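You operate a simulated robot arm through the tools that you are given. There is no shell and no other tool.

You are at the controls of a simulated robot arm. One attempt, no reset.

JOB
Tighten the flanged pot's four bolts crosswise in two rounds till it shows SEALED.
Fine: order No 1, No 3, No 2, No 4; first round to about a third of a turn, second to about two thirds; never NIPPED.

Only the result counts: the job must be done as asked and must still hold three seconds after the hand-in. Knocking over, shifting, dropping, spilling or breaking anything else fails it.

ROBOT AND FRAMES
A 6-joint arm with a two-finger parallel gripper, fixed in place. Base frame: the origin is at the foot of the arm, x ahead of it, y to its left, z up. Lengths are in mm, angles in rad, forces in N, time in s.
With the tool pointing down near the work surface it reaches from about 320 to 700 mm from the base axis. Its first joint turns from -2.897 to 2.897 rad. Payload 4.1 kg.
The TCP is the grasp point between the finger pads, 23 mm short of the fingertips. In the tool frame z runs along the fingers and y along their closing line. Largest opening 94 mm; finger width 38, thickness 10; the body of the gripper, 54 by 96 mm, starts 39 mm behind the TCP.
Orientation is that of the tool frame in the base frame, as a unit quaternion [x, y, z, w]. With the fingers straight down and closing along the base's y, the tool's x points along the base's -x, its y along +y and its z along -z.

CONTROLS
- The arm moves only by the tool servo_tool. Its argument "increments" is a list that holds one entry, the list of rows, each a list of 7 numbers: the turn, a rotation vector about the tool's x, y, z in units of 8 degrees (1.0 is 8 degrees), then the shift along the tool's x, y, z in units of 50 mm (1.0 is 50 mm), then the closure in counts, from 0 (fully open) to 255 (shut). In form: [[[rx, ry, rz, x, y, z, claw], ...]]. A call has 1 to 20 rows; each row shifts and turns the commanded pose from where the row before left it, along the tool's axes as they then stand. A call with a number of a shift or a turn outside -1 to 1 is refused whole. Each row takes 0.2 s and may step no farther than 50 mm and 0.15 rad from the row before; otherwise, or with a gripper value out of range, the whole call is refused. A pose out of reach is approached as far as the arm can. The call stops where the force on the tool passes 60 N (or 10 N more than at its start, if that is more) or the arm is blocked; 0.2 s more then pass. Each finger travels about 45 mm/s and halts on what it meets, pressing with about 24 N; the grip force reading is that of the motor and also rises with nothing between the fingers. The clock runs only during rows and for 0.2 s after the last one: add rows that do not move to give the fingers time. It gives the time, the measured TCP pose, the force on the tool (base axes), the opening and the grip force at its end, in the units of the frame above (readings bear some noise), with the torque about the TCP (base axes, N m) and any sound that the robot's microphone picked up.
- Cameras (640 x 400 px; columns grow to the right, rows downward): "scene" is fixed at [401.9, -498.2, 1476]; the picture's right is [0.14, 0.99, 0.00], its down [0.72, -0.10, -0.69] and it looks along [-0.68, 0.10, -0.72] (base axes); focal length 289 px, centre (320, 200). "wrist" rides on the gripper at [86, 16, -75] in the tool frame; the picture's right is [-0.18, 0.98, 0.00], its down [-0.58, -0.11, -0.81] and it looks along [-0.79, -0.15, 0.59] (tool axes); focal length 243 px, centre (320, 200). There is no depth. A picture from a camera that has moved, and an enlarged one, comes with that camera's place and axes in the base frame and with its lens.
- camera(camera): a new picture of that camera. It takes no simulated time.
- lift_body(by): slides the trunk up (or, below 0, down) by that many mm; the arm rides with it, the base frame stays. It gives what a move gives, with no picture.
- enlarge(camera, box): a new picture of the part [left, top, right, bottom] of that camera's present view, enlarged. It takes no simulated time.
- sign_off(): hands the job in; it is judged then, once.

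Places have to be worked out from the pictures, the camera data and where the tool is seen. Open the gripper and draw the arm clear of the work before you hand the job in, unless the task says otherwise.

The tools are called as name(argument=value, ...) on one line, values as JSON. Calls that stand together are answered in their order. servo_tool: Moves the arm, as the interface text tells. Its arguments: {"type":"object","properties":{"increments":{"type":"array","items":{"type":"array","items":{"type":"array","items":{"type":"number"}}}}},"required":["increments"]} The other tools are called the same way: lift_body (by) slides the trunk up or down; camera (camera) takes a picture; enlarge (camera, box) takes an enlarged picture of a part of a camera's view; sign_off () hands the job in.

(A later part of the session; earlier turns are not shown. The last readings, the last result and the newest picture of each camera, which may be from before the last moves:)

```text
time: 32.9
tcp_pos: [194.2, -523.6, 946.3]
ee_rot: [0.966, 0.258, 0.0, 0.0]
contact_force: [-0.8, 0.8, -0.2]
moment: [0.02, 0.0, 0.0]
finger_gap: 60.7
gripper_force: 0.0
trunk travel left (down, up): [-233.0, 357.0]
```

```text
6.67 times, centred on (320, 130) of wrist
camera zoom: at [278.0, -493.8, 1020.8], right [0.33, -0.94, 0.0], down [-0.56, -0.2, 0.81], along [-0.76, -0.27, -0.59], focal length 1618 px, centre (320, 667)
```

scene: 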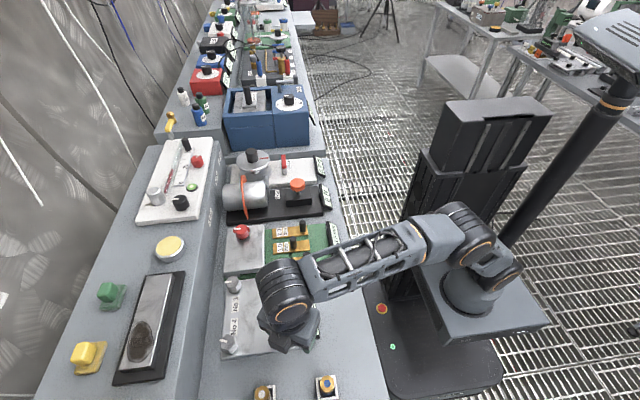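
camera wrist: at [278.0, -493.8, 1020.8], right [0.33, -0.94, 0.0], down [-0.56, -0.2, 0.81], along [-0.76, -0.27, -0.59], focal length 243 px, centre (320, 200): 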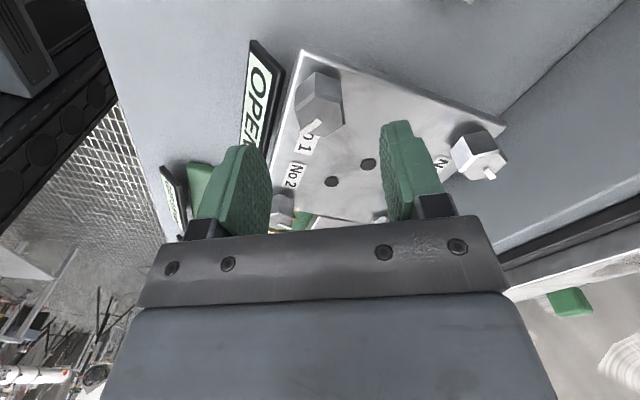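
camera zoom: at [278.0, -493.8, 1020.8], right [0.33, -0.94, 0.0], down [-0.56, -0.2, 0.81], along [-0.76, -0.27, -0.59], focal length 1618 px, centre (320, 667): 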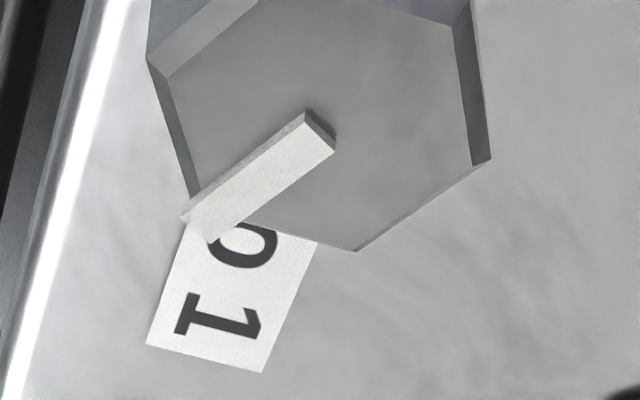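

No1 has turned ~119° by the hex corners, and the display still reads OPEN. Now No3, predicted at about (72.6, −646.5) with flats near ψ=31°: I raise 30 mm and rotate back to ψ≈31° first.

servo_tool(increments=[[[0, 0, 0, 0, 0, -0.3, 90], [0, 0, 0, 0, 0, -0.3, 90], [0, 0, -0.993, 0, 0, 0, 90], [0, 0, -0.993, 0, 0, 0, 90], [0, 0, -0.993, 0, 0, 0, 90], [0, 0, -0.993, 0, 0, 0, 90], [0, 0, -0.993, 0, 0, 0, 90], [0, 0, -0.993, 0, 0, 0, 90], [0, 0, -0.993, 0, 0, 0, 90], [0, 0, -0.993, 0, 0, 0, 90], [0, 0, -0.993, 0, 0, 0, 90], [0, 0, -0.993, 0, 0, 0, 90], [0, 0, -0.993, 0, 0, 0, 90], [0, 0, -0.993, 0, 0, 0, 90], [0, 0, -0.993, 0, 0, 0, 90], [0, 0, -0.993, 0, 0, 0, 90], [0, 0, -0.993, 0, 0, 0, 90], [0, 0, 0, 0, 0, 0, 90]]])

servo_tool(increments=[[[0, 0, 0, 0.1358, -0.5595, 0, 90], [0, 0, 0, 0.1358, -0.5595, 0, 90], [0, 0, 0, 0.1358, -0.5595, 0, 90], [0, 0, 0, 0.1358, -0.5595, 0, 90], [0, 0, 0, 0.1358, -0.5595, 0, 90], [0, 0, 0, 0.1358, -0.5595, 0, 90], [0, 0, 0, 0, 0, 0, 90], [0, 0, 0, 0, 0, 0, 90]]])

camera(camera="wrist")

camera(camera="scene")

```text
time: 36.7
tcp_pos: [195.6, -523.9, 977.3]
ee_rot: [0.266, 0.964, 0.0, 0.0]
contact_force: [-0.5, 0.3, 0.2]
moment: [0.02, 0.02, -0.01]
finger_gap: 60.8
gripper_force: 0.1
trunk travel left (down, up): [-233.0, 357.0]
```

```text
time: 38.5
tcp_pos: [67.2, -579.2, 929.2]
ee_rot: [0.266, 0.964, 0.0, 0.0]
contact_force: [-0.4, 0.1, -0.5]
moment: [0.02, 0.0, 0.01]
finger_gap: 60.7
gripper_force: 0.1
out of reach, approached as far as the arm can: row 1, 2, 3, 4, 5, 6
trunk travel left (down, up): [-233.0, 357.0]
```

```text
taken
camera wrist: at [1.7, -519.7, 1003.4], right [0.66, 0.75, 0.0], down [0.44, -0.39, 0.81], along [0.6, -0.53, -0.59], focal length 243 px, centre (320, 200)
```

wrist: 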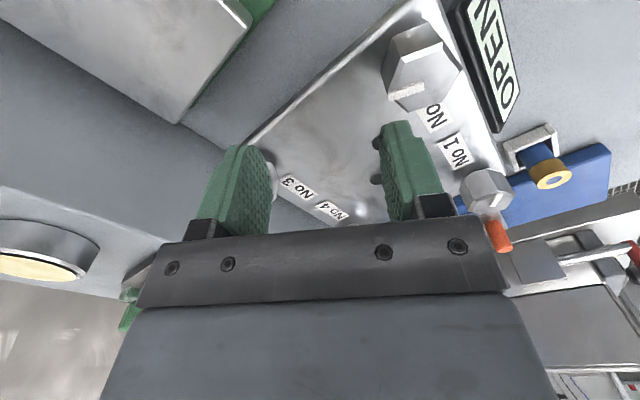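

```text
taken
```

scene: 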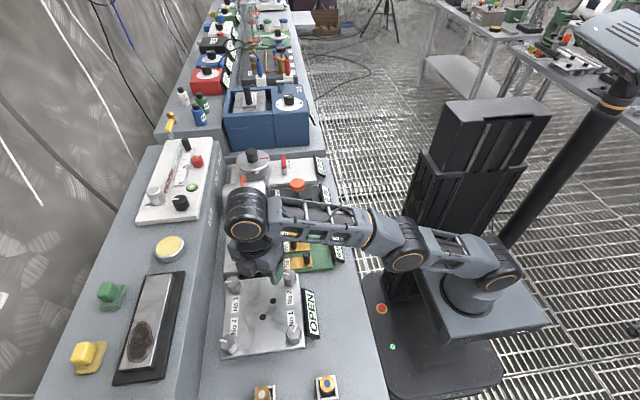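

The arm ran out of reach at this trunk height and sagged to (67, −579, 929), touching nothing. A higher trunk should give more reach, so I raise it 150 mm (moving the tool straight up) before continuing.

lift_body(by=150)

camera(camera="scene")

```text
time: 40.3
tcp_pos: [67.5, -578.9, 1078.3]
ee_rot: [0.268, 0.963, 0.001, 0.0]
contact_force: [0.0, -0.8, -0.1]
moment: [0.01, 0.02, 0.02]
finger_gap: 60.9
gripper_force: 0.1
trunk travel left (down, up): [-383.0, 207.0]
```

```text
taken
```

scene: 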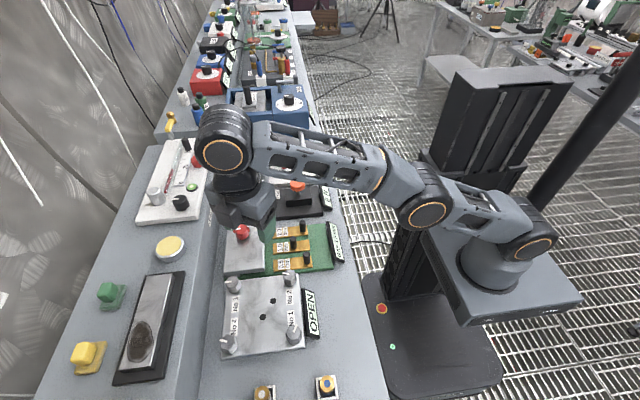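

The tool went straight up to z 1078. I test with a still row where the commanded pose now stands.

servo_tool(increments=[[[0, 0, 0, 0, 0, 0, 90], [0, 0, 0, 0, 0, 0, 90]]])

```text
time: 40.9
tcp_pos: [66.2, -577.5, 1079.2]
ee_rot: [0.268, 0.964, 0.0, 0.0]
contact_force: [-0.6, 0.5, 0.2]
moment: [-0.03, -0.01, 0.0]
finger_gap: 60.7
gripper_force: 0.1
trunk travel left (down, up): [-383.0, 207.0]
```

The commanded pose has re-based to the actual one. I lower 80 mm with the arm and then move outward towards No3's spot at z≈980.

servo_tool(increments=[[[0, 0, 0, 0, 0, 0.4, 90], [0, 0, 0, 0, 0, 0.4, 90], [0, 0, 0, 0, 0, 0.4, 90], [0, 0, 0, 0, 0, 0.4, 90], [0, 0, 0, -0.2, -0.278, 0.1, 90], [0, 0, 0, -0.2, -0.278, 0.1, 90], [0, 0, 0, -0.2, -0.278, 0.1, 90], [0, 0, 0, -0.2, -0.278, 0.1, 90], [0, 0, 0, 0, 0, 0, 90], [0, 0, 0, 0, 0, 0, 90]]])

camera(camera="wrist")

camera(camera="scene")

```text
time: 43.1
tcp_pos: [72.7, -617.4, 980.9]
ee_rot: [0.268, 0.963, 0.0, -0.001]
contact_force: [1.1, 0.5, 0.3]
moment: [0.0, 0.03, -0.02]
finger_gap: 60.8
gripper_force: 0.0
out of reach, approached as far as the arm can: row 7, 8
trunk travel left (down, up): [-383.0, 207.0]
```

```text
taken
camera wrist: at [6.7, -559.2, 1054.7], right [0.66, 0.75, 0.0], down [0.44, -0.39, 0.81], along [0.6, -0.54, -0.59], focal length 243 px, centre (320, 200)
```

wrist: 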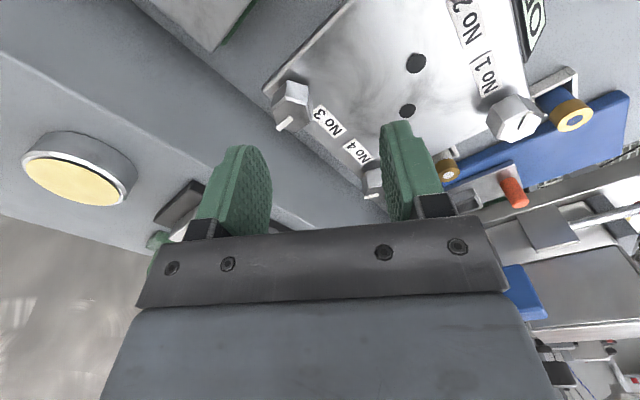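

```text
taken
```

scene: 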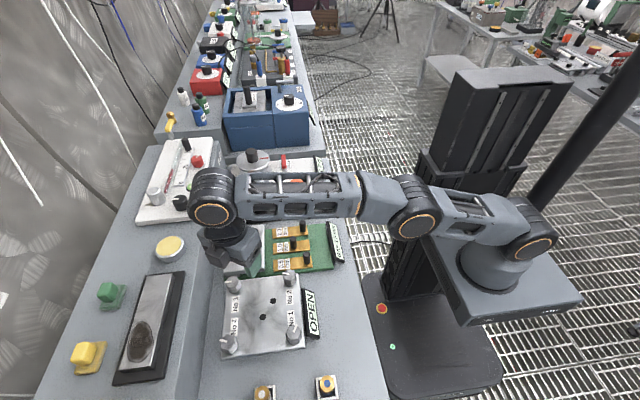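

Still limited at r≈622; fitting the limits, the reach at work height should be ~690–700 mm if the trunk is near its top. I raise it another 190 mm and bring the tool down with the arm instead.

lift_body(by=190)

servo_tool(increments=[[[0, 0, 0, 0, 0, 0.5, 90], [0, 0, 0, 0, 0, 0.5, 90], [0, 0, 0, 0, 0, 0.5, 90], [0, 0, 0, 0, 0, 0.5, 90], [0, 0, 0, 0, 0, 0.5, 90], [0, 0, 0, 0, 0, 0.5, 90], [0, 0, 0, 0, 0, 0.5, 90], [0, 0, 0, 0, 0, 0.3, 90], [0, 0, 0, 0, 0, 0, 90], [0, 0, 0, 0, 0, 0, 90]]])

camera(camera="scene")

```text
time: 45.2
tcp_pos: [71.5, -618.8, 1170.2]
ee_rot: [0.267, 0.964, 0.0, 0.001]
contact_force: [0.4, -0.1, 0.0]
moment: [0.01, 0.0, 0.0]
finger_gap: 60.8
gripper_force: 0.1
trunk travel left (down, up): [-573.0, 17.0]
```

```text
time: 47.4
tcp_pos: [72.5, -617.9, 979.9]
ee_rot: [0.267, 0.964, 0.0, 0.0]
contact_force: [-0.9, -0.1, -1.1]
moment: [0.0, -0.02, 0.0]
finger_gap: 60.7
gripper_force: 0.0
trunk travel left (down, up): [-573.0, 17.0]
```

```text
taken
```

scene: 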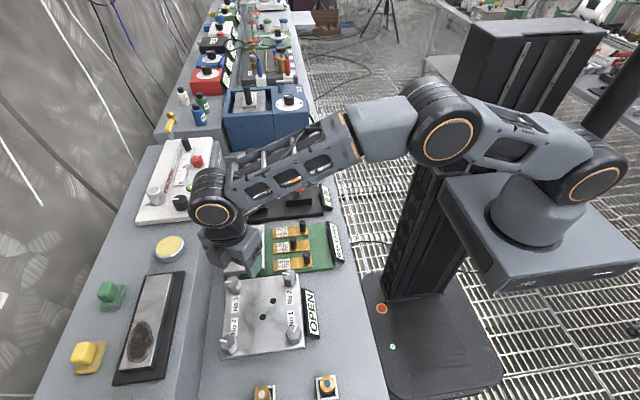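

The posture is now comfortable with reserve. I move the last 28 mm to above No3 and lower to about z 945 to look.

servo_tool(increments=[[[0, 0, 0, -0.149, -0.241, 0, 90], [0, 0, 0, -0.149, -0.241, 0, 90], [0, 0, 0, 0, 0, 0.35, 90], [0, 0, 0, 0, 0, 0.35, 90], [0, 0, 0, 0, 0, 0, 90], [0, 0, 0, 0, 0, 0, 90]]])

camera(camera="wrist")

enlarge(camera="wrist", box=[272, 70, 368, 130])

enlarge(camera="wrist", box=[272, 100, 368, 160])

```text
time: 48.8
tcp_pos: [72.9, -645.9, 944.7]
ee_rot: [0.267, 0.964, 0.0, 0.0]
contact_force: [-0.2, 0.1, -1.3]
moment: [0.0, 0.0, 0.0]
finger_gap: 60.6
gripper_force: 0.0
trunk travel left (down, up): [-573.0, 17.0]
```

```text
taken
camera wrist: at [7.8, -586.2, 1020.0], right [0.66, 0.75, 0.0], down [0.44, -0.39, 0.81], along [0.6, -0.54, -0.59], focal length 243 px, centre (320, 200)
```

wrist: 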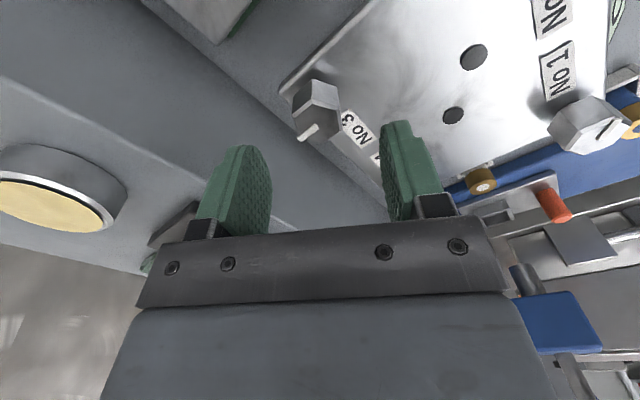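

```text
6.67 times, centred on (320, 100) of wrist
camera zoom: at [7.8, -586.2, 1020.0], right [0.66, 0.75, 0.0], down [0.44, -0.39, 0.81], along [0.6, -0.54, -0.59], focal length 1618 px, centre (320, 867)
```

zoom: 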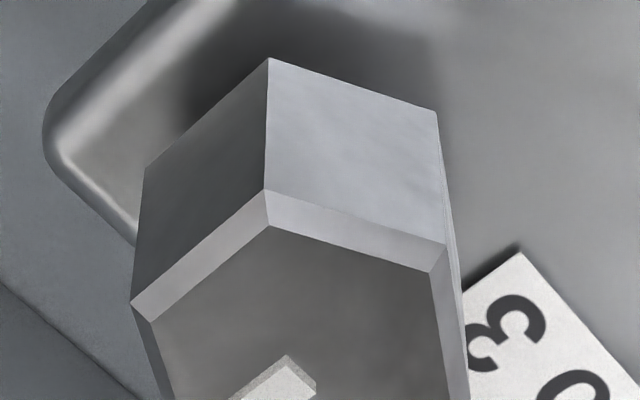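

```text
6.67 times, centred on (320, 130) of wrist
camera zoom: at [7.8, -586.2, 1020.0], right [0.66, 0.75, 0.0], down [0.44, -0.39, 0.81], along [0.6, -0.54, -0.59], focal length 1618 px, centre (320, 667)
```

zoom: 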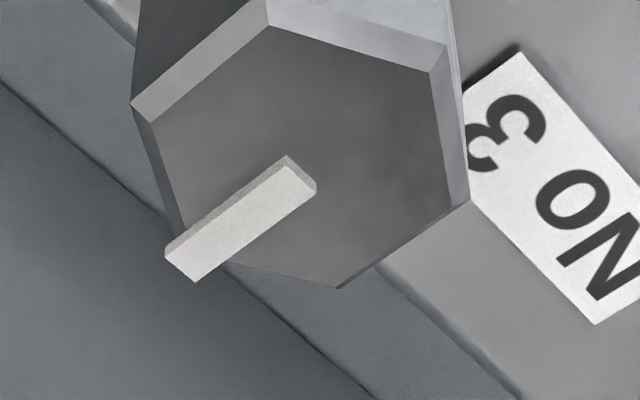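

No3: head centre is about (−0.1, −1.5) mm in the tool frame after applying the bias learned on No1, flats aligned within 0.5°. I correct, descend 43 mm to z≈901.7 and check before closing.

servo_tool(increments=[[[0, 0, -0.05, 0, -0.03, 0, 90], [0, 0, 0, 0, 0, 0.15, 90], [0, 0, 0, 0, 0, 0.15, 90], [0, 0, 0, 0, 0, 0.15, 90], [0, 0, 0, 0, 0, 0.15, 90], [0, 0, 0, 0, 0, 0.13, 90], [0, 0, 0, 0, 0, 0.13, 90], [0, 0, 0, 0, 0, 0, 90], [0, 0, 0, 0, 0, 0, 90]]])

enlarge(camera="wrist", box=[224, 90, 416, 210])

camera(camera="scene")

```text
time: 50.8
tcp_pos: [72.0, -645.3, 901.7]
ee_rot: [0.264, 0.965, 0.0, 0.0]
contact_force: [0.8, 0.3, 0.0]
moment: [0.03, -0.01, -0.01]
finger_gap: 60.8
gripper_force: 0.0
trunk travel left (down, up): [-573.0, 17.0]
```

```text
3.33 times, centred on (320, 150) of wrist
camera zoom: at [5.5, -588.7, 976.7], right [0.66, 0.75, 0.0], down [0.45, -0.39, 0.81], along [0.61, -0.53, -0.59], focal length 809 px, centre (320, 367)
```

zoom: 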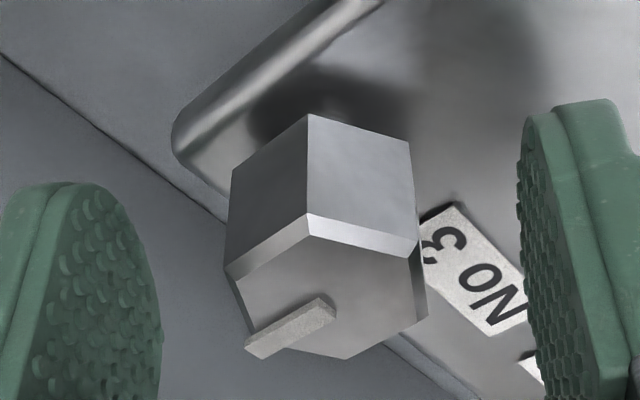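

```text
taken
```

scene: 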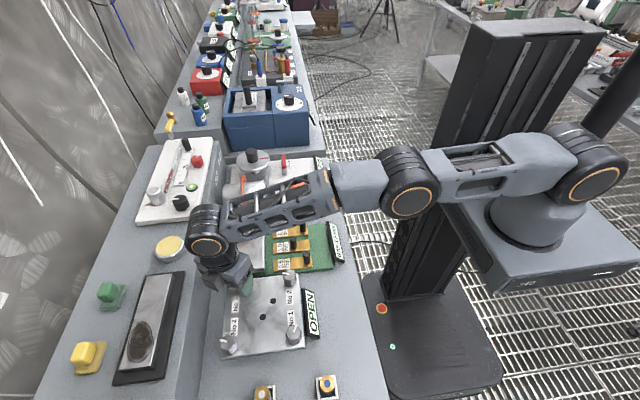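

Compared with the centred view of No1 in the grip, the head sits about (−1.8, +1.3) mm from the TCP. I shift by that, then close.

servo_tool(increments=[[[0, 0, 0, -0.036, 0.026, 0, 90], [0, 0, 0, 0, 0, 0, 90], [0, 0, 0, 0, 0, 0, 255], [0, 0, 0, 0, 0, 0, 255], [0, 0, 0, 0, 0, 0, 255], [0, 0, 0, 0, 0, 0, 255], [0, 0, 0, 0, 0, 0, 255]]])

enlarge(camera="wrist", box=[256, 115, 384, 195])

```text
time: 52.4
tcp_pos: [74.4, -647.4, 902.3]
ee_rot: [0.263, 0.965, -0.001, 0.0]
contact_force: [0.9, 2.4, -1.2]
moment: [-0.26, 0.07, 0.0]
finger_gap: 31.8
gripper_force: 44.6
trunk travel left (down, up): [-573.0, 17.0]
```

```text
5.00 times, centred on (320, 155) of wrist
camera zoom: at [7.4, -588.5, 976.8], right [0.66, 0.75, 0.0], down [0.45, -0.39, 0.81], along [0.61, -0.53, -0.59], focal length 1213 px, centre (320, 425)
```

zoom: 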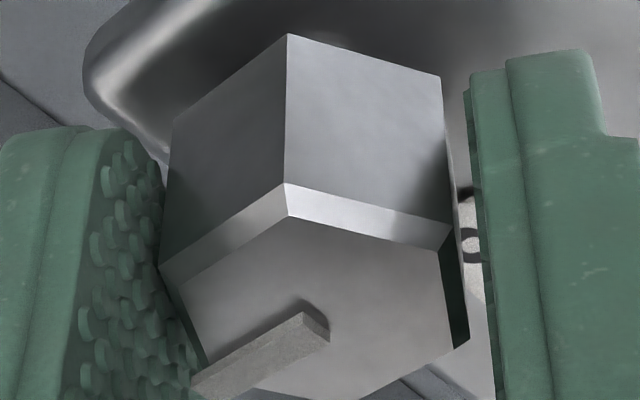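

No3 is gripped at 31.8 mm with only ~2.5 N side load. I turn the first 60° in 4° steps with slight downward following.

servo_tool(increments=[[[0, 0, 0.5, 0, 0, 0.0005, 255], [0, 0, 0.5, 0, 0, 0.0005, 255], [0, 0, 0.5, 0, 0, 0.0005, 255], [0, 0, 0.5, 0, 0, 0.0005, 255], [0, 0, 0.5, 0, 0, 0.0005, 255], [0, 0, 0.5, 0, 0, 0.0005, 255], [0, 0, 0.5, 0, 0, 0.0005, 255], [0, 0, 0.5, 0, 0, 0.0005, 255], [0, 0, 0.5, 0, 0, 0.0005, 255], [0, 0, 0.5, 0, 0, 0.0005, 255], [0, 0, 0.5, 0, 0, 0.0005, 255], [0, 0, 0.5, 0, 0, 0.0005, 255], [0, 0, 0.5, 0, 0, 0.0005, 255], [0, 0, 0.5, 0, 0, 0.0005, 255], [0, 0, 0.5, 0, 0, 0.0005, 255], [0, 0, 0, 0, 0, 0, 255]]])

enlarge(camera="wrist", box=[256, 115, 384, 195])

enlarge(camera="scene", box=[200, 250, 360, 370])

```text
time: 55.8
tcp_pos: [74.2, -646.4, 902.3]
ee_rot: [0.711, 0.703, 0.001, 0.0]
contact_force: [-6.9, 4.8, -5.6]
moment: [0.56, 0.35, -0.01]
finger_gap: 31.5
gripper_force: 45.1
trunk travel left (down, up): [-573.0, 17.0]
```

```text
5.00 times, centred on (320, 155) of wrist
camera zoom: at [90.8, -560.3, 976.9], right [0.98, -0.2, 0.0], down [-0.12, -0.58, 0.81], along [-0.16, -0.79, -0.59], focal length 1213 px, centre (320, 425)
```

zoom: 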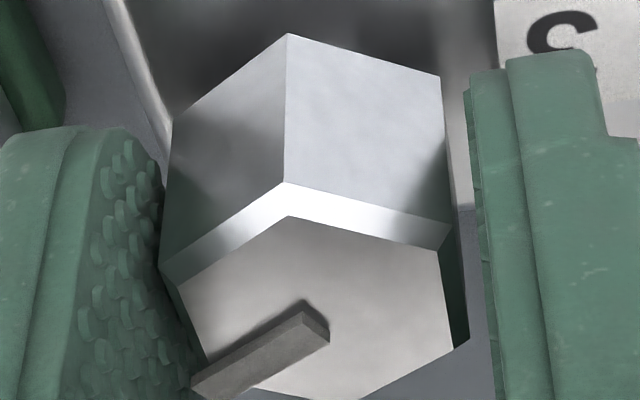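

```text
3.33 times, centred on (280, 310) of scene
camera zoom: at [401.9, -498.2, 1476.0], right [0.14, 0.99, 0.0], down [0.72, -0.1, -0.69], along [-0.68, 0.1, -0.72], focal length 964 px, centre (453, -167)
```

zoom: 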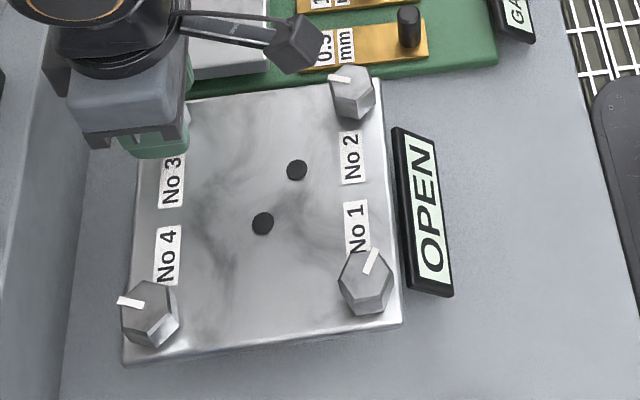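

The bolt follows (ψ≈90.6°), loads are small, and No1's mark in the scene picture shows its third of a turn. I turn the remaining 60°.

servo_tool(increments=[[[0, 0, 0.5, 0, 0, 0.0005, 255], [0, 0, 0.5, 0, 0, 0.0005, 255], [0, 0, 0.5, 0, 0, 0.0005, 255], [0, 0, 0.5, 0, 0, 0.0005, 255], [0, 0, 0.5, 0, 0, 0.0005, 255], [0, 0, 0.5, 0, 0, 0.0005, 255], [0, 0, 0.5, 0, 0, 0.0005, 255], [0, 0, 0.5, 0, 0, 0.0005, 255], [0, 0, 0.5, 0, 0, 0.0005, 255], [0, 0, 0.5, 0, 0, 0.0005, 255], [0, 0, 0.5, 0, 0, 0.0005, 255], [0, 0, 0.5, 0, 0, 0.0005, 255], [0, 0, 0.5, 0, 0, 0.0005, 255], [0, 0, 0.5, 0, 0, 0.0005, 255], [0, 0, 0.5, 0, 0, 0.0005, 255], [0, 0, 0, 0, 0, 0, 255]]])

enlarge(camera="wrist", box=[256, 115, 384, 195])

camera(camera="wrist")

```text
time: 59.2
tcp_pos: [72.8, -647.8, 901.6]
ee_rot: [0.967, 0.254, 0.0, 0.001]
contact_force: [-10.9, 3.9, -3.6]
moment: [-0.03, 0.39, 0.02]
finger_gap: 31.8
gripper_force: 44.9
trunk travel left (down, up): [-573.0, 17.0]
```

```text
5.00 times, centred on (320, 155) of wrist
camera zoom: at [156.7, -618.2, 976.8], right [0.32, -0.95, 0.0], down [-0.56, -0.19, 0.81], along [-0.76, -0.26, -0.59], focal length 1213 px, centre (320, 425)
```

zoom: 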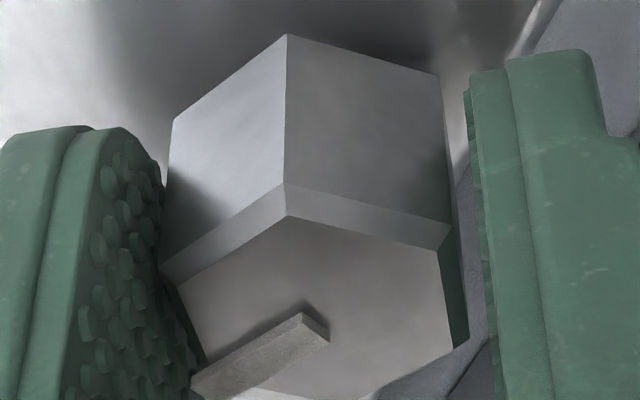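

```text
taken
camera wrist: at [156.7, -618.2, 976.8], right [0.32, -0.95, 0.0], down [-0.56, -0.19, 0.81], along [-0.76, -0.26, -0.59], focal length 243 px, centre (320, 200)
```

wrist: 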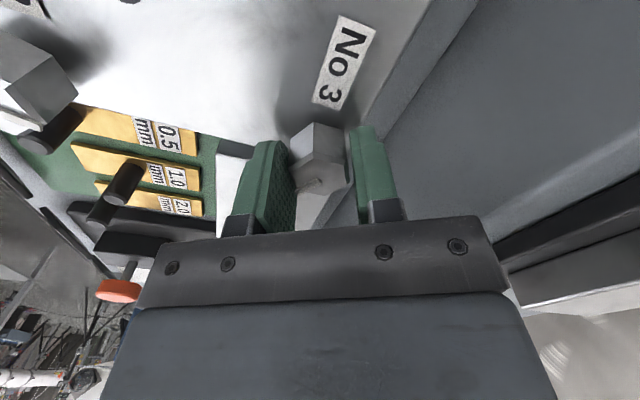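

No3 is turned 120° (ψ 30.6°→150.5°) with small loads. I open, lift 45 mm and check the result in the scene.

servo_tool(increments=[[[0, 0, 0, 0, 0, 0, 90], [0, 0, 0, 0, 0, 0, 90], [0, 0, 0, 0, 0, 0, 90], [0, 0, 0, 0, 0, 0, 90], [0, 0, 0, 0, 0, -0.1, 90], [0, 0, 0, 0, 0, -0.2, 90], [0, 0, 0, 0, 0, -0.2, 90], [0, 0, 0, 0, 0, -0.2, 90], [0, 0, 0, 0, 0, -0.2, 90], [0, 0, 0, 0, 0, -0.4, 90], [0, 0, 0, 0, 0, -0.4, 90], [0, 0, 0, 0, 0, 0, 90], [0, 0, 0, 0, 0, 0, 90]]])

camera(camera="wrist")

enlarge(camera="wrist", box=[240, 40, 400, 140])

```text
time: 62.0
tcp_pos: [73.2, -646.3, 987.3]
ee_rot: [0.967, 0.253, 0.001, 0.0]
contact_force: [0.2, 0.8, 0.7]
moment: [0.01, -0.01, 0.02]
finger_gap: 61.0
gripper_force: 0.0
trunk travel left (down, up): [-573.0, 17.0]
```

```text
taken
camera wrist: at [157.7, -618.1, 1061.9], right [0.32, -0.95, 0.0], down [-0.56, -0.19, 0.81], along [-0.76, -0.26, -0.59], focal length 243 px, centre (320, 200)
```

wrist: 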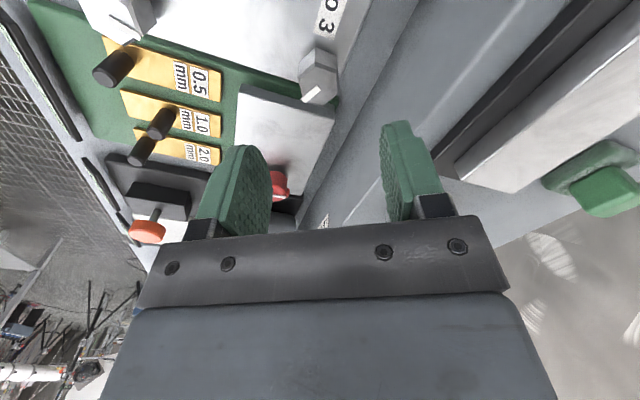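

```text
4.00 times, centred on (320, 90) of wrist
camera zoom: at [157.7, -618.1, 1061.9], right [0.32, -0.95, 0.0], down [-0.56, -0.19, 0.81], along [-0.76, -0.26, -0.59], focal length 970 px, centre (320, 640)
```

zoom: 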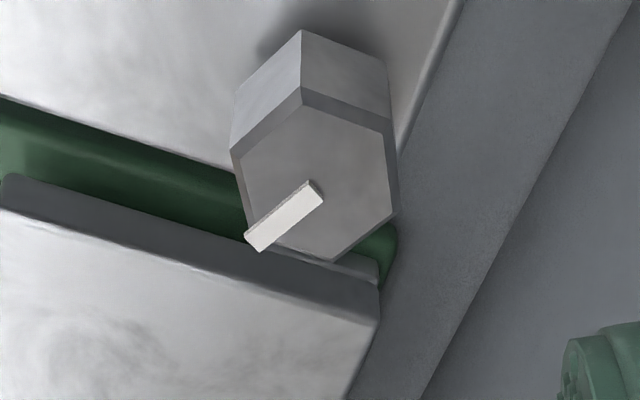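

No3 shows a clean third of a turn. Next is No2, expected at (73.4, −523.5) with flats near ψ=47°: I rotate back to 47° and travel over at z≈987.

servo_tool(increments=[[[0, 0, -0.996, 0, 0, 0, 90], [0, 0, -0.996, 0, 0, 0, 90], [0, 0, -0.996, 0, 0, 0, 90], [0, 0, -0.996, 0, 0, 0, 90], [0, 0, -0.996, 0, 0, 0, 90], [0, 0, -0.996, 0, 0, 0, 90], [0, 0, -0.996, 0, 0, 0, 90], [0, 0, -0.996, 0, 0, 0, 90], [0, 0, -0.996, 0, 0, 0, 90], [0, 0, -0.996, 0, 0, 0, 90], [0, 0, -0.996, 0, 0, 0, 90], [0, 0, -0.996, 0, 0, 0, 90], [0, 0, -0.996, 0, 0, 0, 90], [0, 0, 0, 0.36, 0.337, 0, 90], [0, 0, 0, 0.36, 0.337, 0, 90], [0, 0, 0, 0.36, 0.337, 0, 90], [0, 0, 0, 0.36, 0.337, 0, 90], [0, 0, 0, 0.36, 0.337, 0, 90], [0, 0, 0, 0, 0, 0, 90], [0, 0, 0, 0, 0, 0, 90]]])

camera(camera="wrist")

enlarge(camera="scene", box=[200, 250, 360, 370])

```text
time: 66.2
tcp_pos: [74.7, -522.4, 989.7]
ee_rot: [0.398, 0.917, 0.0, 0.0]
contact_force: [1.1, -0.2, -0.5]
moment: [0.0, -0.02, -0.01]
finger_gap: 60.8
gripper_force: 0.2
trunk travel left (down, up): [-573.0, 17.0]
```

```text
taken
camera wrist: at [27.4, -448.8, 1063.6], right [0.84, 0.54, 0.0], down [0.32, -0.5, 0.81], along [0.43, -0.68, -0.59], focal length 243 px, centre (320, 200)
```

wrist: 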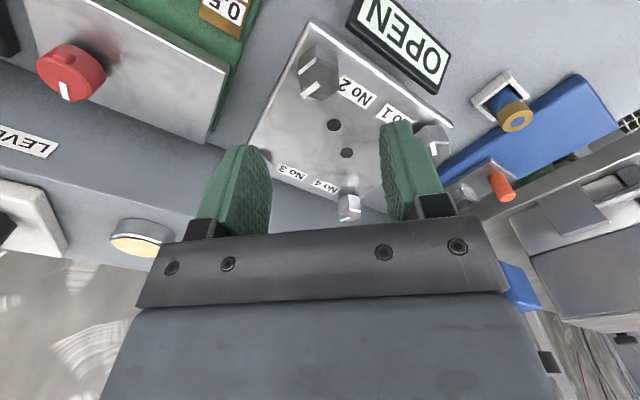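

```text
3.33 times, centred on (280, 310) of scene
camera zoom: at [401.9, -498.2, 1476.0], right [0.14, 0.99, 0.0], down [0.72, -0.1, -0.69], along [-0.68, 0.1, -0.72], focal length 964 px, centre (453, -167)
```

zoom: 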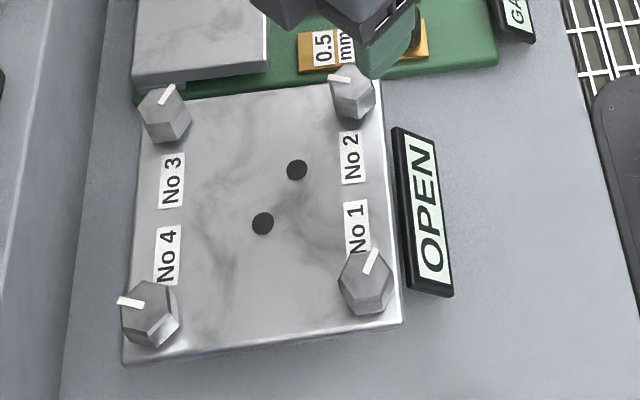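

No1 and No3 both show their third of a turn, pot unmoved, display OPEN. I lower to z≈945 over No2 and measure its hex.

servo_tool(increments=[[[0, 0, 0, 0, 0, 0.29, 90], [0, 0, 0, 0, 0, 0.29, 90], [0, 0, 0, 0, 0, 0.29, 90], [0, 0, 0, 0, 0, 0, 90], [0, 0, 0, 0, 0, 0, 90]]])

enlarge(camera="wrist", box=[272, 70, 368, 130])

enlarge(camera="wrist", box=[272, 100, 368, 160])

```text
time: 67.4
tcp_pos: [74.7, -522.2, 943.0]
ee_rot: [0.397, 0.918, 0.0, 0.0]
contact_force: [-0.2, -0.2, -0.2]
moment: [0.01, 0.01, 0.02]
finger_gap: 61.0
gripper_force: 0.0
trunk travel left (down, up): [-573.0, 17.0]
```

```text
6.67 times, centred on (320, 100) of wrist
camera zoom: at [27.8, -448.0, 1018.5], right [0.84, 0.54, 0.0], down [0.32, -0.5, 0.81], along [0.43, -0.68, -0.59], focal length 1618 px, centre (320, 867)
```

zoom: 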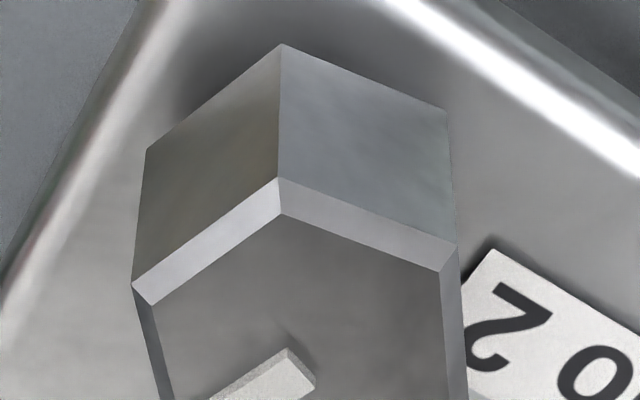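

```text
6.67 times, centred on (320, 130) of wrist
camera zoom: at [27.8, -448.0, 1018.5], right [0.84, 0.54, 0.0], down [0.32, -0.5, 0.81], along [0.43, -0.68, -0.59], focal length 1618 px, centre (320, 667)
```

zoom: 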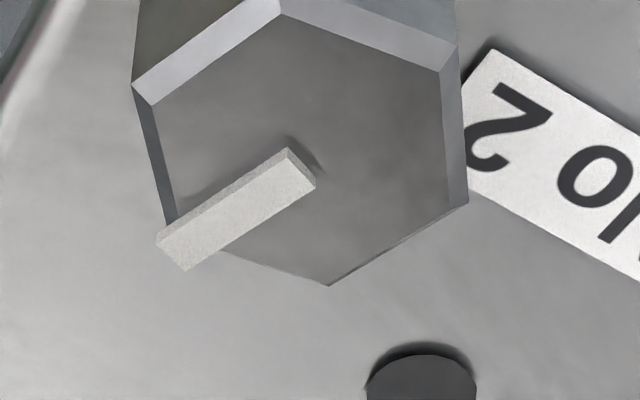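

No2's hex sits 3° further clockwise than the tool (start ψ≈49.8°), centre nearly on the TCP. I turn +3°, shift slightly and descend 41.5 mm, then check against the gripped reference view.

servo_tool(increments=[[[0, 0, 0.37, 0, -0.006, 0, 90], [0, 0, 0, 0, 0, 0.15, 90], [0, 0, 0, 0, 0, 0.15, 90], [0, 0, 0, 0, 0, 0.15, 90], [0, 0, 0, 0, 0, 0.15, 90], [0, 0, 0, 0, 0, 0.13, 90], [0, 0, 0, 0, 0, 0.1, 90], [0, 0, 0, 0, 0, 0, 90], [0, 0, 0, 0, 0, 0, 90]]])

enlarge(camera="wrist", box=[256, 115, 384, 195])

enlarge(camera="wrist", box=[224, 90, 416, 210])

```text
time: 69.4
tcp_pos: [74.6, -523.0, 902.3]
ee_rot: [0.422, 0.907, 0.001, 0.0]
contact_force: [-0.9, 0.2, 0.0]
moment: [0.01, 0.03, 0.03]
finger_gap: 61.0
gripper_force: 0.0
trunk travel left (down, up): [-573.0, 17.0]
```

```text
5.00 times, centred on (320, 155) of wrist
camera zoom: at [31.4, -446.0, 976.9], right [0.87, 0.49, 0.0], down [0.29, -0.51, 0.81], along [0.4, -0.7, -0.59], focal length 1213 px, centre (320, 425)
```

zoom: 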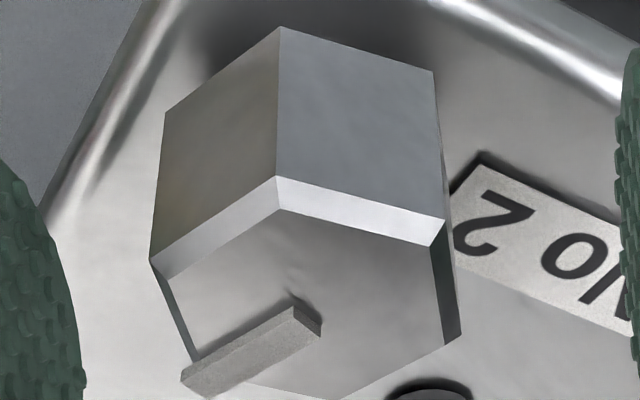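

```text
3.33 times, centred on (320, 150) of wrist
camera zoom: at [31.4, -446.0, 976.9], right [0.87, 0.49, 0.0], down [0.29, -0.51, 0.81], along [0.4, -0.7, -0.59], focal length 809 px, centre (320, 367)
```

zoom: 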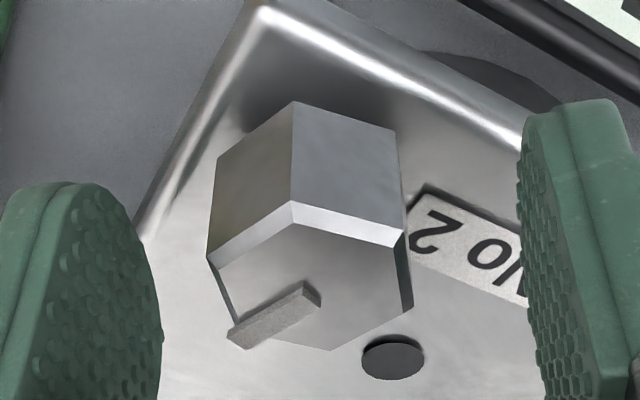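

Relative to the centred grip view of No3, the head is ~0.8 mm toward −y and ~0.5 mm toward +x. I shift that much and close.

servo_tool(increments=[[[0, 0, 0, 0.008, -0.016, 0, 90], [0, 0, 0, 0, 0, 0, 90], [0, 0, 0, 0, 0, 0, 255], [0, 0, 0, 0, 0, 0, 255], [0, 0, 0, 0, 0, 0, 255], [0, 0, 0, 0, 0, 0, 255], [0, 0, 0, 0, 0, 0, 255]]])

enlarge(camera="wrist", box=[256, 115, 384, 195])

```text
time: 71.0
tcp_pos: [74.2, -523.3, 904.0]
ee_rot: [0.422, 0.907, 0.0, 0.0]
contact_force: [2.6, 3.3, 1.2]
moment: [-0.11, 0.24, 0.01]
finger_gap: 31.8
gripper_force: 45.0
trunk travel left (down, up): [-573.0, 17.0]
```

```text
5.00 times, centred on (320, 155) of wrist
camera zoom: at [30.6, -446.2, 977.6], right [0.87, 0.49, 0.0], down [0.29, -0.52, 0.81], along [0.4, -0.7, -0.59], focal length 1213 px, centre (320, 425)
```

zoom: 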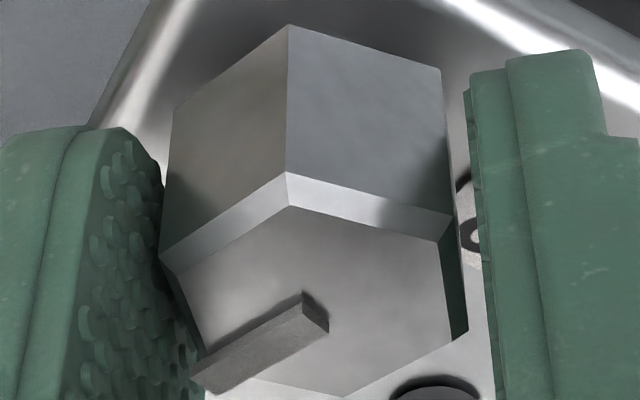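

No2 is gripped with small loads (≈4 N). I turn the first 60° clockwise.

servo_tool(increments=[[[0, 0, 0.5, 0, 0, 0.0005, 255], [0, 0, 0.5, 0, 0, 0.0005, 255], [0, 0, 0.5, 0, 0, 0.0005, 255], [0, 0, 0.5, 0, 0, 0.0005, 255], [0, 0, 0.5, 0, 0, 0.0005, 255], [0, 0, 0.5, 0, 0, 0.0005, 255], [0, 0, 0.5, 0, 0, 0.0005, 255], [0, 0, 0.5, 0, 0, 0.0005, 255], [0, 0, 0.5, 0, 0, 0.0005, 255], [0, 0, 0.5, 0, 0, 0.0005, 255], [0, 0, 0.5, 0, 0, 0.0005, 255], [0, 0, 0.5, 0, 0, 0.0005, 255], [0, 0, 0.5, 0, 0, 0.0005, 255], [0, 0, 0.5, 0, 0, 0.0005, 255], [0, 0, 0.5, 0, 0, 0.0005, 255], [0, 0, 0, 0, 0, 0, 255]]])

enlarge(camera="wrist", box=[256, 115, 384, 195])

enlarge(camera="scene", box=[200, 250, 360, 370])

```text
time: 74.4
tcp_pos: [72.3, -523.5, 902.4]
ee_rot: [0.819, 0.574, -0.002, 0.0]
contact_force: [2.1, 1.1, 14.9]
moment: [-0.5, 0.76, 0.06]
finger_gap: 31.9
gripper_force: 45.2
trunk travel left (down, up): [-573.0, 17.0]
```

```text
5.00 times, centred on (320, 155) of wrist
camera zoom: at [118.1, -447.0, 977.3], right [0.86, -0.51, 0.0], down [-0.3, -0.51, 0.81], along [-0.41, -0.7, -0.59], focal length 1213 px, centre (320, 425)
```

zoom: 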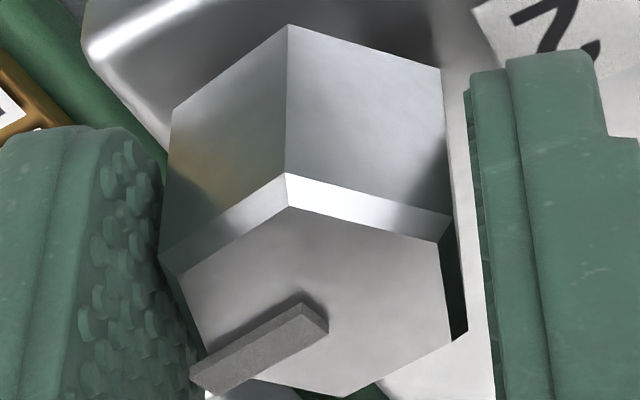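

```text
3.33 times, centred on (280, 310) of scene
camera zoom: at [401.9, -498.2, 1476.0], right [0.14, 0.99, 0.0], down [0.72, -0.1, -0.69], along [-0.68, 0.1, -0.72], focal length 964 px, centre (453, -167)
```

zoom: 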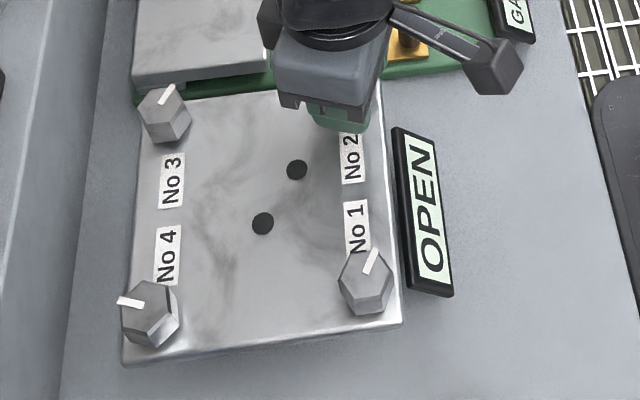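

No2 is half-way (ψ 49.9°→110°), everything follows, display OPEN. I turn the remaining 60° without further downward following since z force is +15 N.

servo_tool(increments=[[[0, 0, 0.5, 0, 0, -0.002, 255], [0, 0, 0.5, 0, 0, 0, 255], [0, 0, 0.5, 0, 0, 0, 255], [0, 0, 0.5, 0, 0, 0, 255], [0, 0, 0.5, 0, 0, 0, 255], [0, 0, 0.5, 0, 0, 0, 255], [0, 0, 0.5, 0, 0, 0, 255], [0, 0, 0.5, 0, 0, 0, 255], [0, 0, 0.5, 0, 0, 0, 255], [0, 0, 0.5, 0, 0, 0, 255], [0, 0, 0.5, 0, 0, 0, 255], [0, 0, 0.5, 0, 0, 0, 255], [0, 0, 0.5, 0, 0, 0, 255], [0, 0, 0.5, 0, 0, 0, 255], [0, 0, 0.5, 0, 0, 0, 255], [0, 0, 0, 0, 0, 0, 255]]])

enlarge(camera="wrist", box=[256, 115, 384, 195])

camera(camera="wrist")

```text
time: 77.8
tcp_pos: [72.6, -523.3, 902.6]
ee_rot: [0.996, 0.087, 0.0, 0.001]
contact_force: [-2.4, 1.8, 16.3]
moment: [0.47, 0.54, 0.0]
finger_gap: 31.8
gripper_force: 44.9
trunk travel left (down, up): [-573.0, 17.0]
```

```text
5.00 times, centred on (320, 155) of wrist
camera zoom: at [160.9, -523.3, 977.5], right [-0.01, -1.0, 0.0], down [-0.59, 0.01, 0.81], along [-0.81, 0.01, -0.59], focal length 1213 px, centre (320, 425)
```

zoom: 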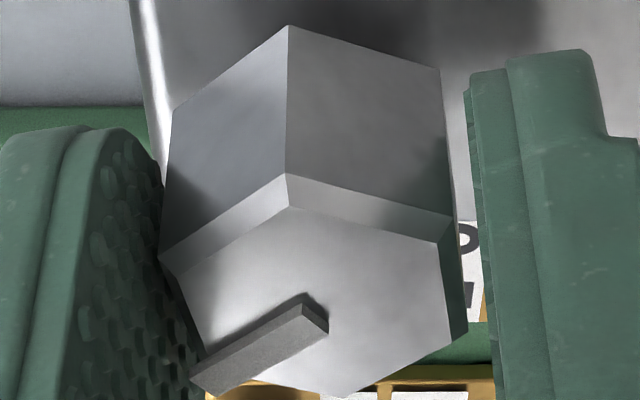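

```text
taken
camera wrist: at [160.9, -523.3, 977.5], right [-0.01, -1.0, 0.0], down [-0.59, 0.01, 0.81], along [-0.81, 0.01, -0.59], focal length 243 px, centre (320, 200)
```

wrist: 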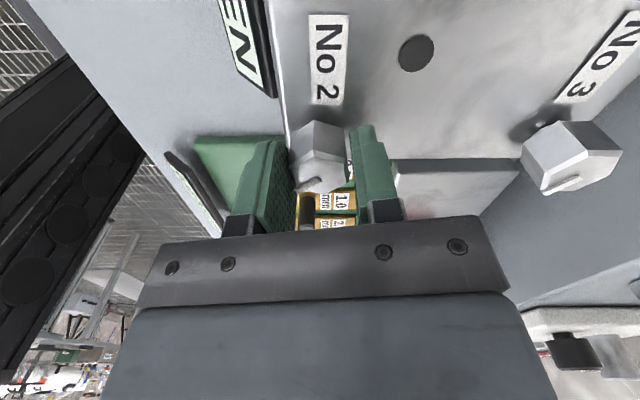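

No2 has turned 120° (ψ=170°). I open, lift 85 mm and look.

servo_tool(increments=[[[0, 0, 0, 0, 0, 0, 90], [0, 0, 0, 0, 0, 0, 90], [0, 0, 0, 0, 0, 0, 90], [0, 0, 0, 0, 0, 0, 90], [0, 0, 0, 0, 0, -0.1, 90], [0, 0, 0, 0, 0, -0.2, 90], [0, 0, 0, 0, 0, -0.2, 90], [0, 0, 0, 0, 0, -0.2, 90], [0, 0, 0, 0, 0, -0.2, 90], [0, 0, 0, 0, 0, -0.4, 90], [0, 0, 0, 0, 0, -0.4, 90], [0, 0, 0, 0, 0, 0, 90], [0, 0, 0, 0, 0, 0, 90]]])

enlarge(camera="wrist", box=[240, 40, 400, 140])

camera(camera="wrist")

```text
time: 80.6
tcp_pos: [72.0, -524.4, 988.8]
ee_rot: [0.996, 0.088, 0.0, 0.0]
contact_force: [0.6, -0.6, -0.1]
moment: [0.02, 0.02, -0.05]
finger_gap: 61.0
gripper_force: 0.0
trunk travel left (down, up): [-573.0, 17.0]
```

```text
4.00 times, centred on (320, 90) of wrist
camera zoom: at [161.1, -524.2, 1062.2], right [-0.01, -1.0, 0.0], down [-0.59, 0.01, 0.81], along [-0.81, 0.01, -0.59], focal length 970 px, centre (320, 640)
```

zoom: 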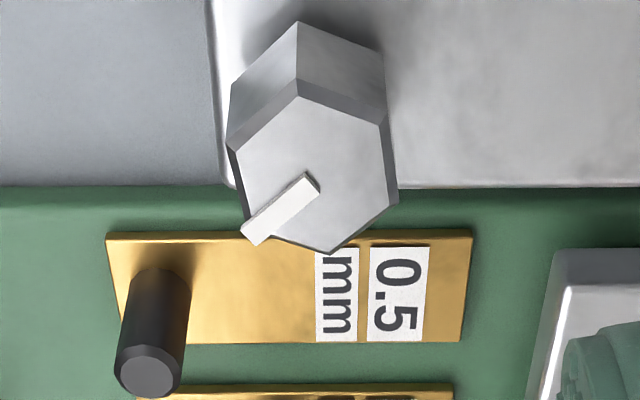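

```text
taken
camera wrist: at [161.1, -524.2, 1062.2], right [-0.01, -1.0, 0.0], down [-0.59, 0.01, 0.81], along [-0.81, 0.01, -0.59], focal length 243 px, centre (320, 200)
```

wrist: 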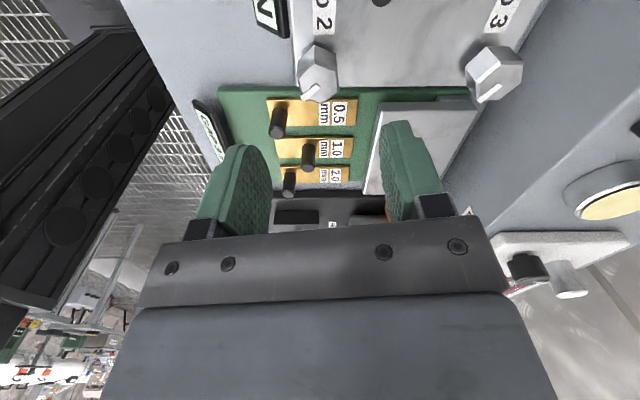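

No2 also shows its third of a turn. For No4 (≈(197.5, −646.6), mark ~20° off) I'll start from ψ≈−8° to stay well inside the wrist range: first raise the trunk 15 mm for reach and rotate back 160°.

lift_body(by=15)

servo_tool(increments=[[[0, 0, -1, 0, 0, 0, 90], [0, 0, -1, 0, 0, 0, 90], [0, 0, -1, 0, 0, 0, 90], [0, 0, -1, 0, 0, 0, 90], [0, 0, -1, 0, 0, 0, 90], [0, 0, -1, 0, 0, 0, 90], [0, 0, -1, 0, 0, 0, 90], [0, 0, -1, 0, 0, 0, 90], [0, 0, -1, 0, 0, 0, 90], [0, 0, -1, 0, 0, 0, 90], [0, 0, -1, 0, 0, 0, 90], [0, 0, -1, 0, 0, 0, 90], [0, 0, -1, 0, 0, 0, 90], [0, 0, -1, 0, 0, 0, 90], [0, 0, -1, 0, 0, 0, 90], [0, 0, -1, 0, 0, 0, 90], [0, 0, -1, 0, 0, 0, 90], [0, 0, -1, 0, 0, 0, 90], [0, 0, -1, 0, 0, 0, 90], [0, 0, -1, 0, 0, 0, 90]]])

```text
time: 81.2
tcp_pos: [72.7, -523.3, 1003.8]
ee_rot: [0.996, 0.088, 0.001, 0.0]
contact_force: [-0.4, -0.4, -0.7]
moment: [0.01, 0.0, -0.01]
finger_gap: 60.8
gripper_force: 0.0
trunk travel left (down, up): [-588.0, 2.0]
```

```text
time: 85.4
tcp_pos: [72.8, -522.9, 1003.2]
ee_rot: [0.084, 0.996, 0.0, -0.001]
contact_force: [0.2, -0.2, -0.4]
moment: [-0.01, 0.01, -0.02]
finger_gap: 60.7
gripper_force: 0.0
trunk travel left (down, up): [-588.0, 2.0]
```

ψ is now ≈10°. I rotate the last −18°, lower to z≈958 and travel across to No4.

servo_tool(increments=[[[0, 0, -0.75, 0, 0, 0, 90], [0, 0, -0.75, 0, 0, 0, 90], [0, 0, -0.75, 0, 0, 0, 90], [0, 0, 0, 0, 0, 0.45, 90], [0, 0, 0, 0, 0, 0.45, 90], [0, 0, 0, -0.356, -0.463, 0, 90], [0, 0, 0, -0.356, -0.463, 0, 90], [0, 0, 0, -0.356, -0.463, 0, 90], [0, 0, 0, -0.356, -0.463, 0, 90], [0, 0, 0, -0.356, -0.463, 0, 90], [0, 0, 0, -0.356, -0.463, 0, 90], [0, 0, 0, 0, 0, 0, 90], [0, 0, 0, 0, 0, 0, 90]]])

camera(camera="wrist")

camera(camera="scene")

```text
time: 88.2
tcp_pos: [195.2, -637.8, 957.5]
ee_rot: [-0.07, 0.998, 0.0, 0.0]
contact_force: [-0.8, 0.1, 0.3]
moment: [0.0, 0.0, 0.02]
finger_gap: 60.6
gripper_force: 0.1
out of reach, approached as far as the arm can: row 11
trunk travel left (down, up): [-588.0, 2.0]
```

```text
taken
camera wrist: at [106.9, -633.3, 1031.3], right [0.04, 1.0, 0.0], down [0.59, -0.03, 0.81], along [0.81, -0.04, -0.59], focal length 243 px, centre (320, 200)
```

wrist: 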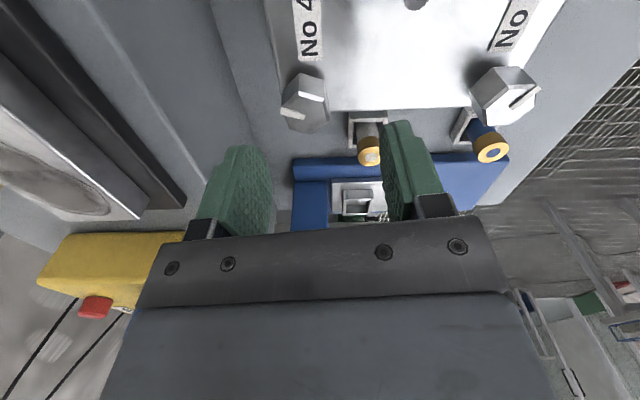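

```text
taken
```

scene: 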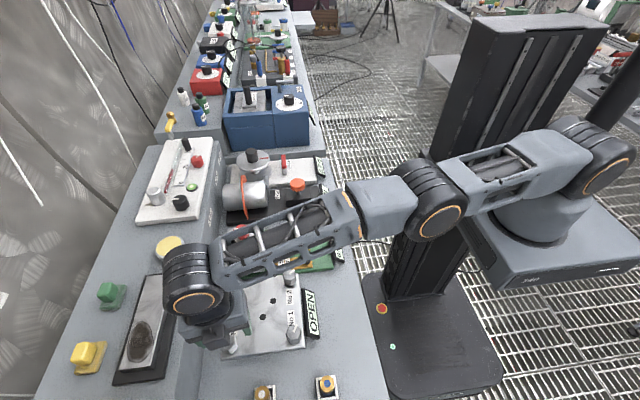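

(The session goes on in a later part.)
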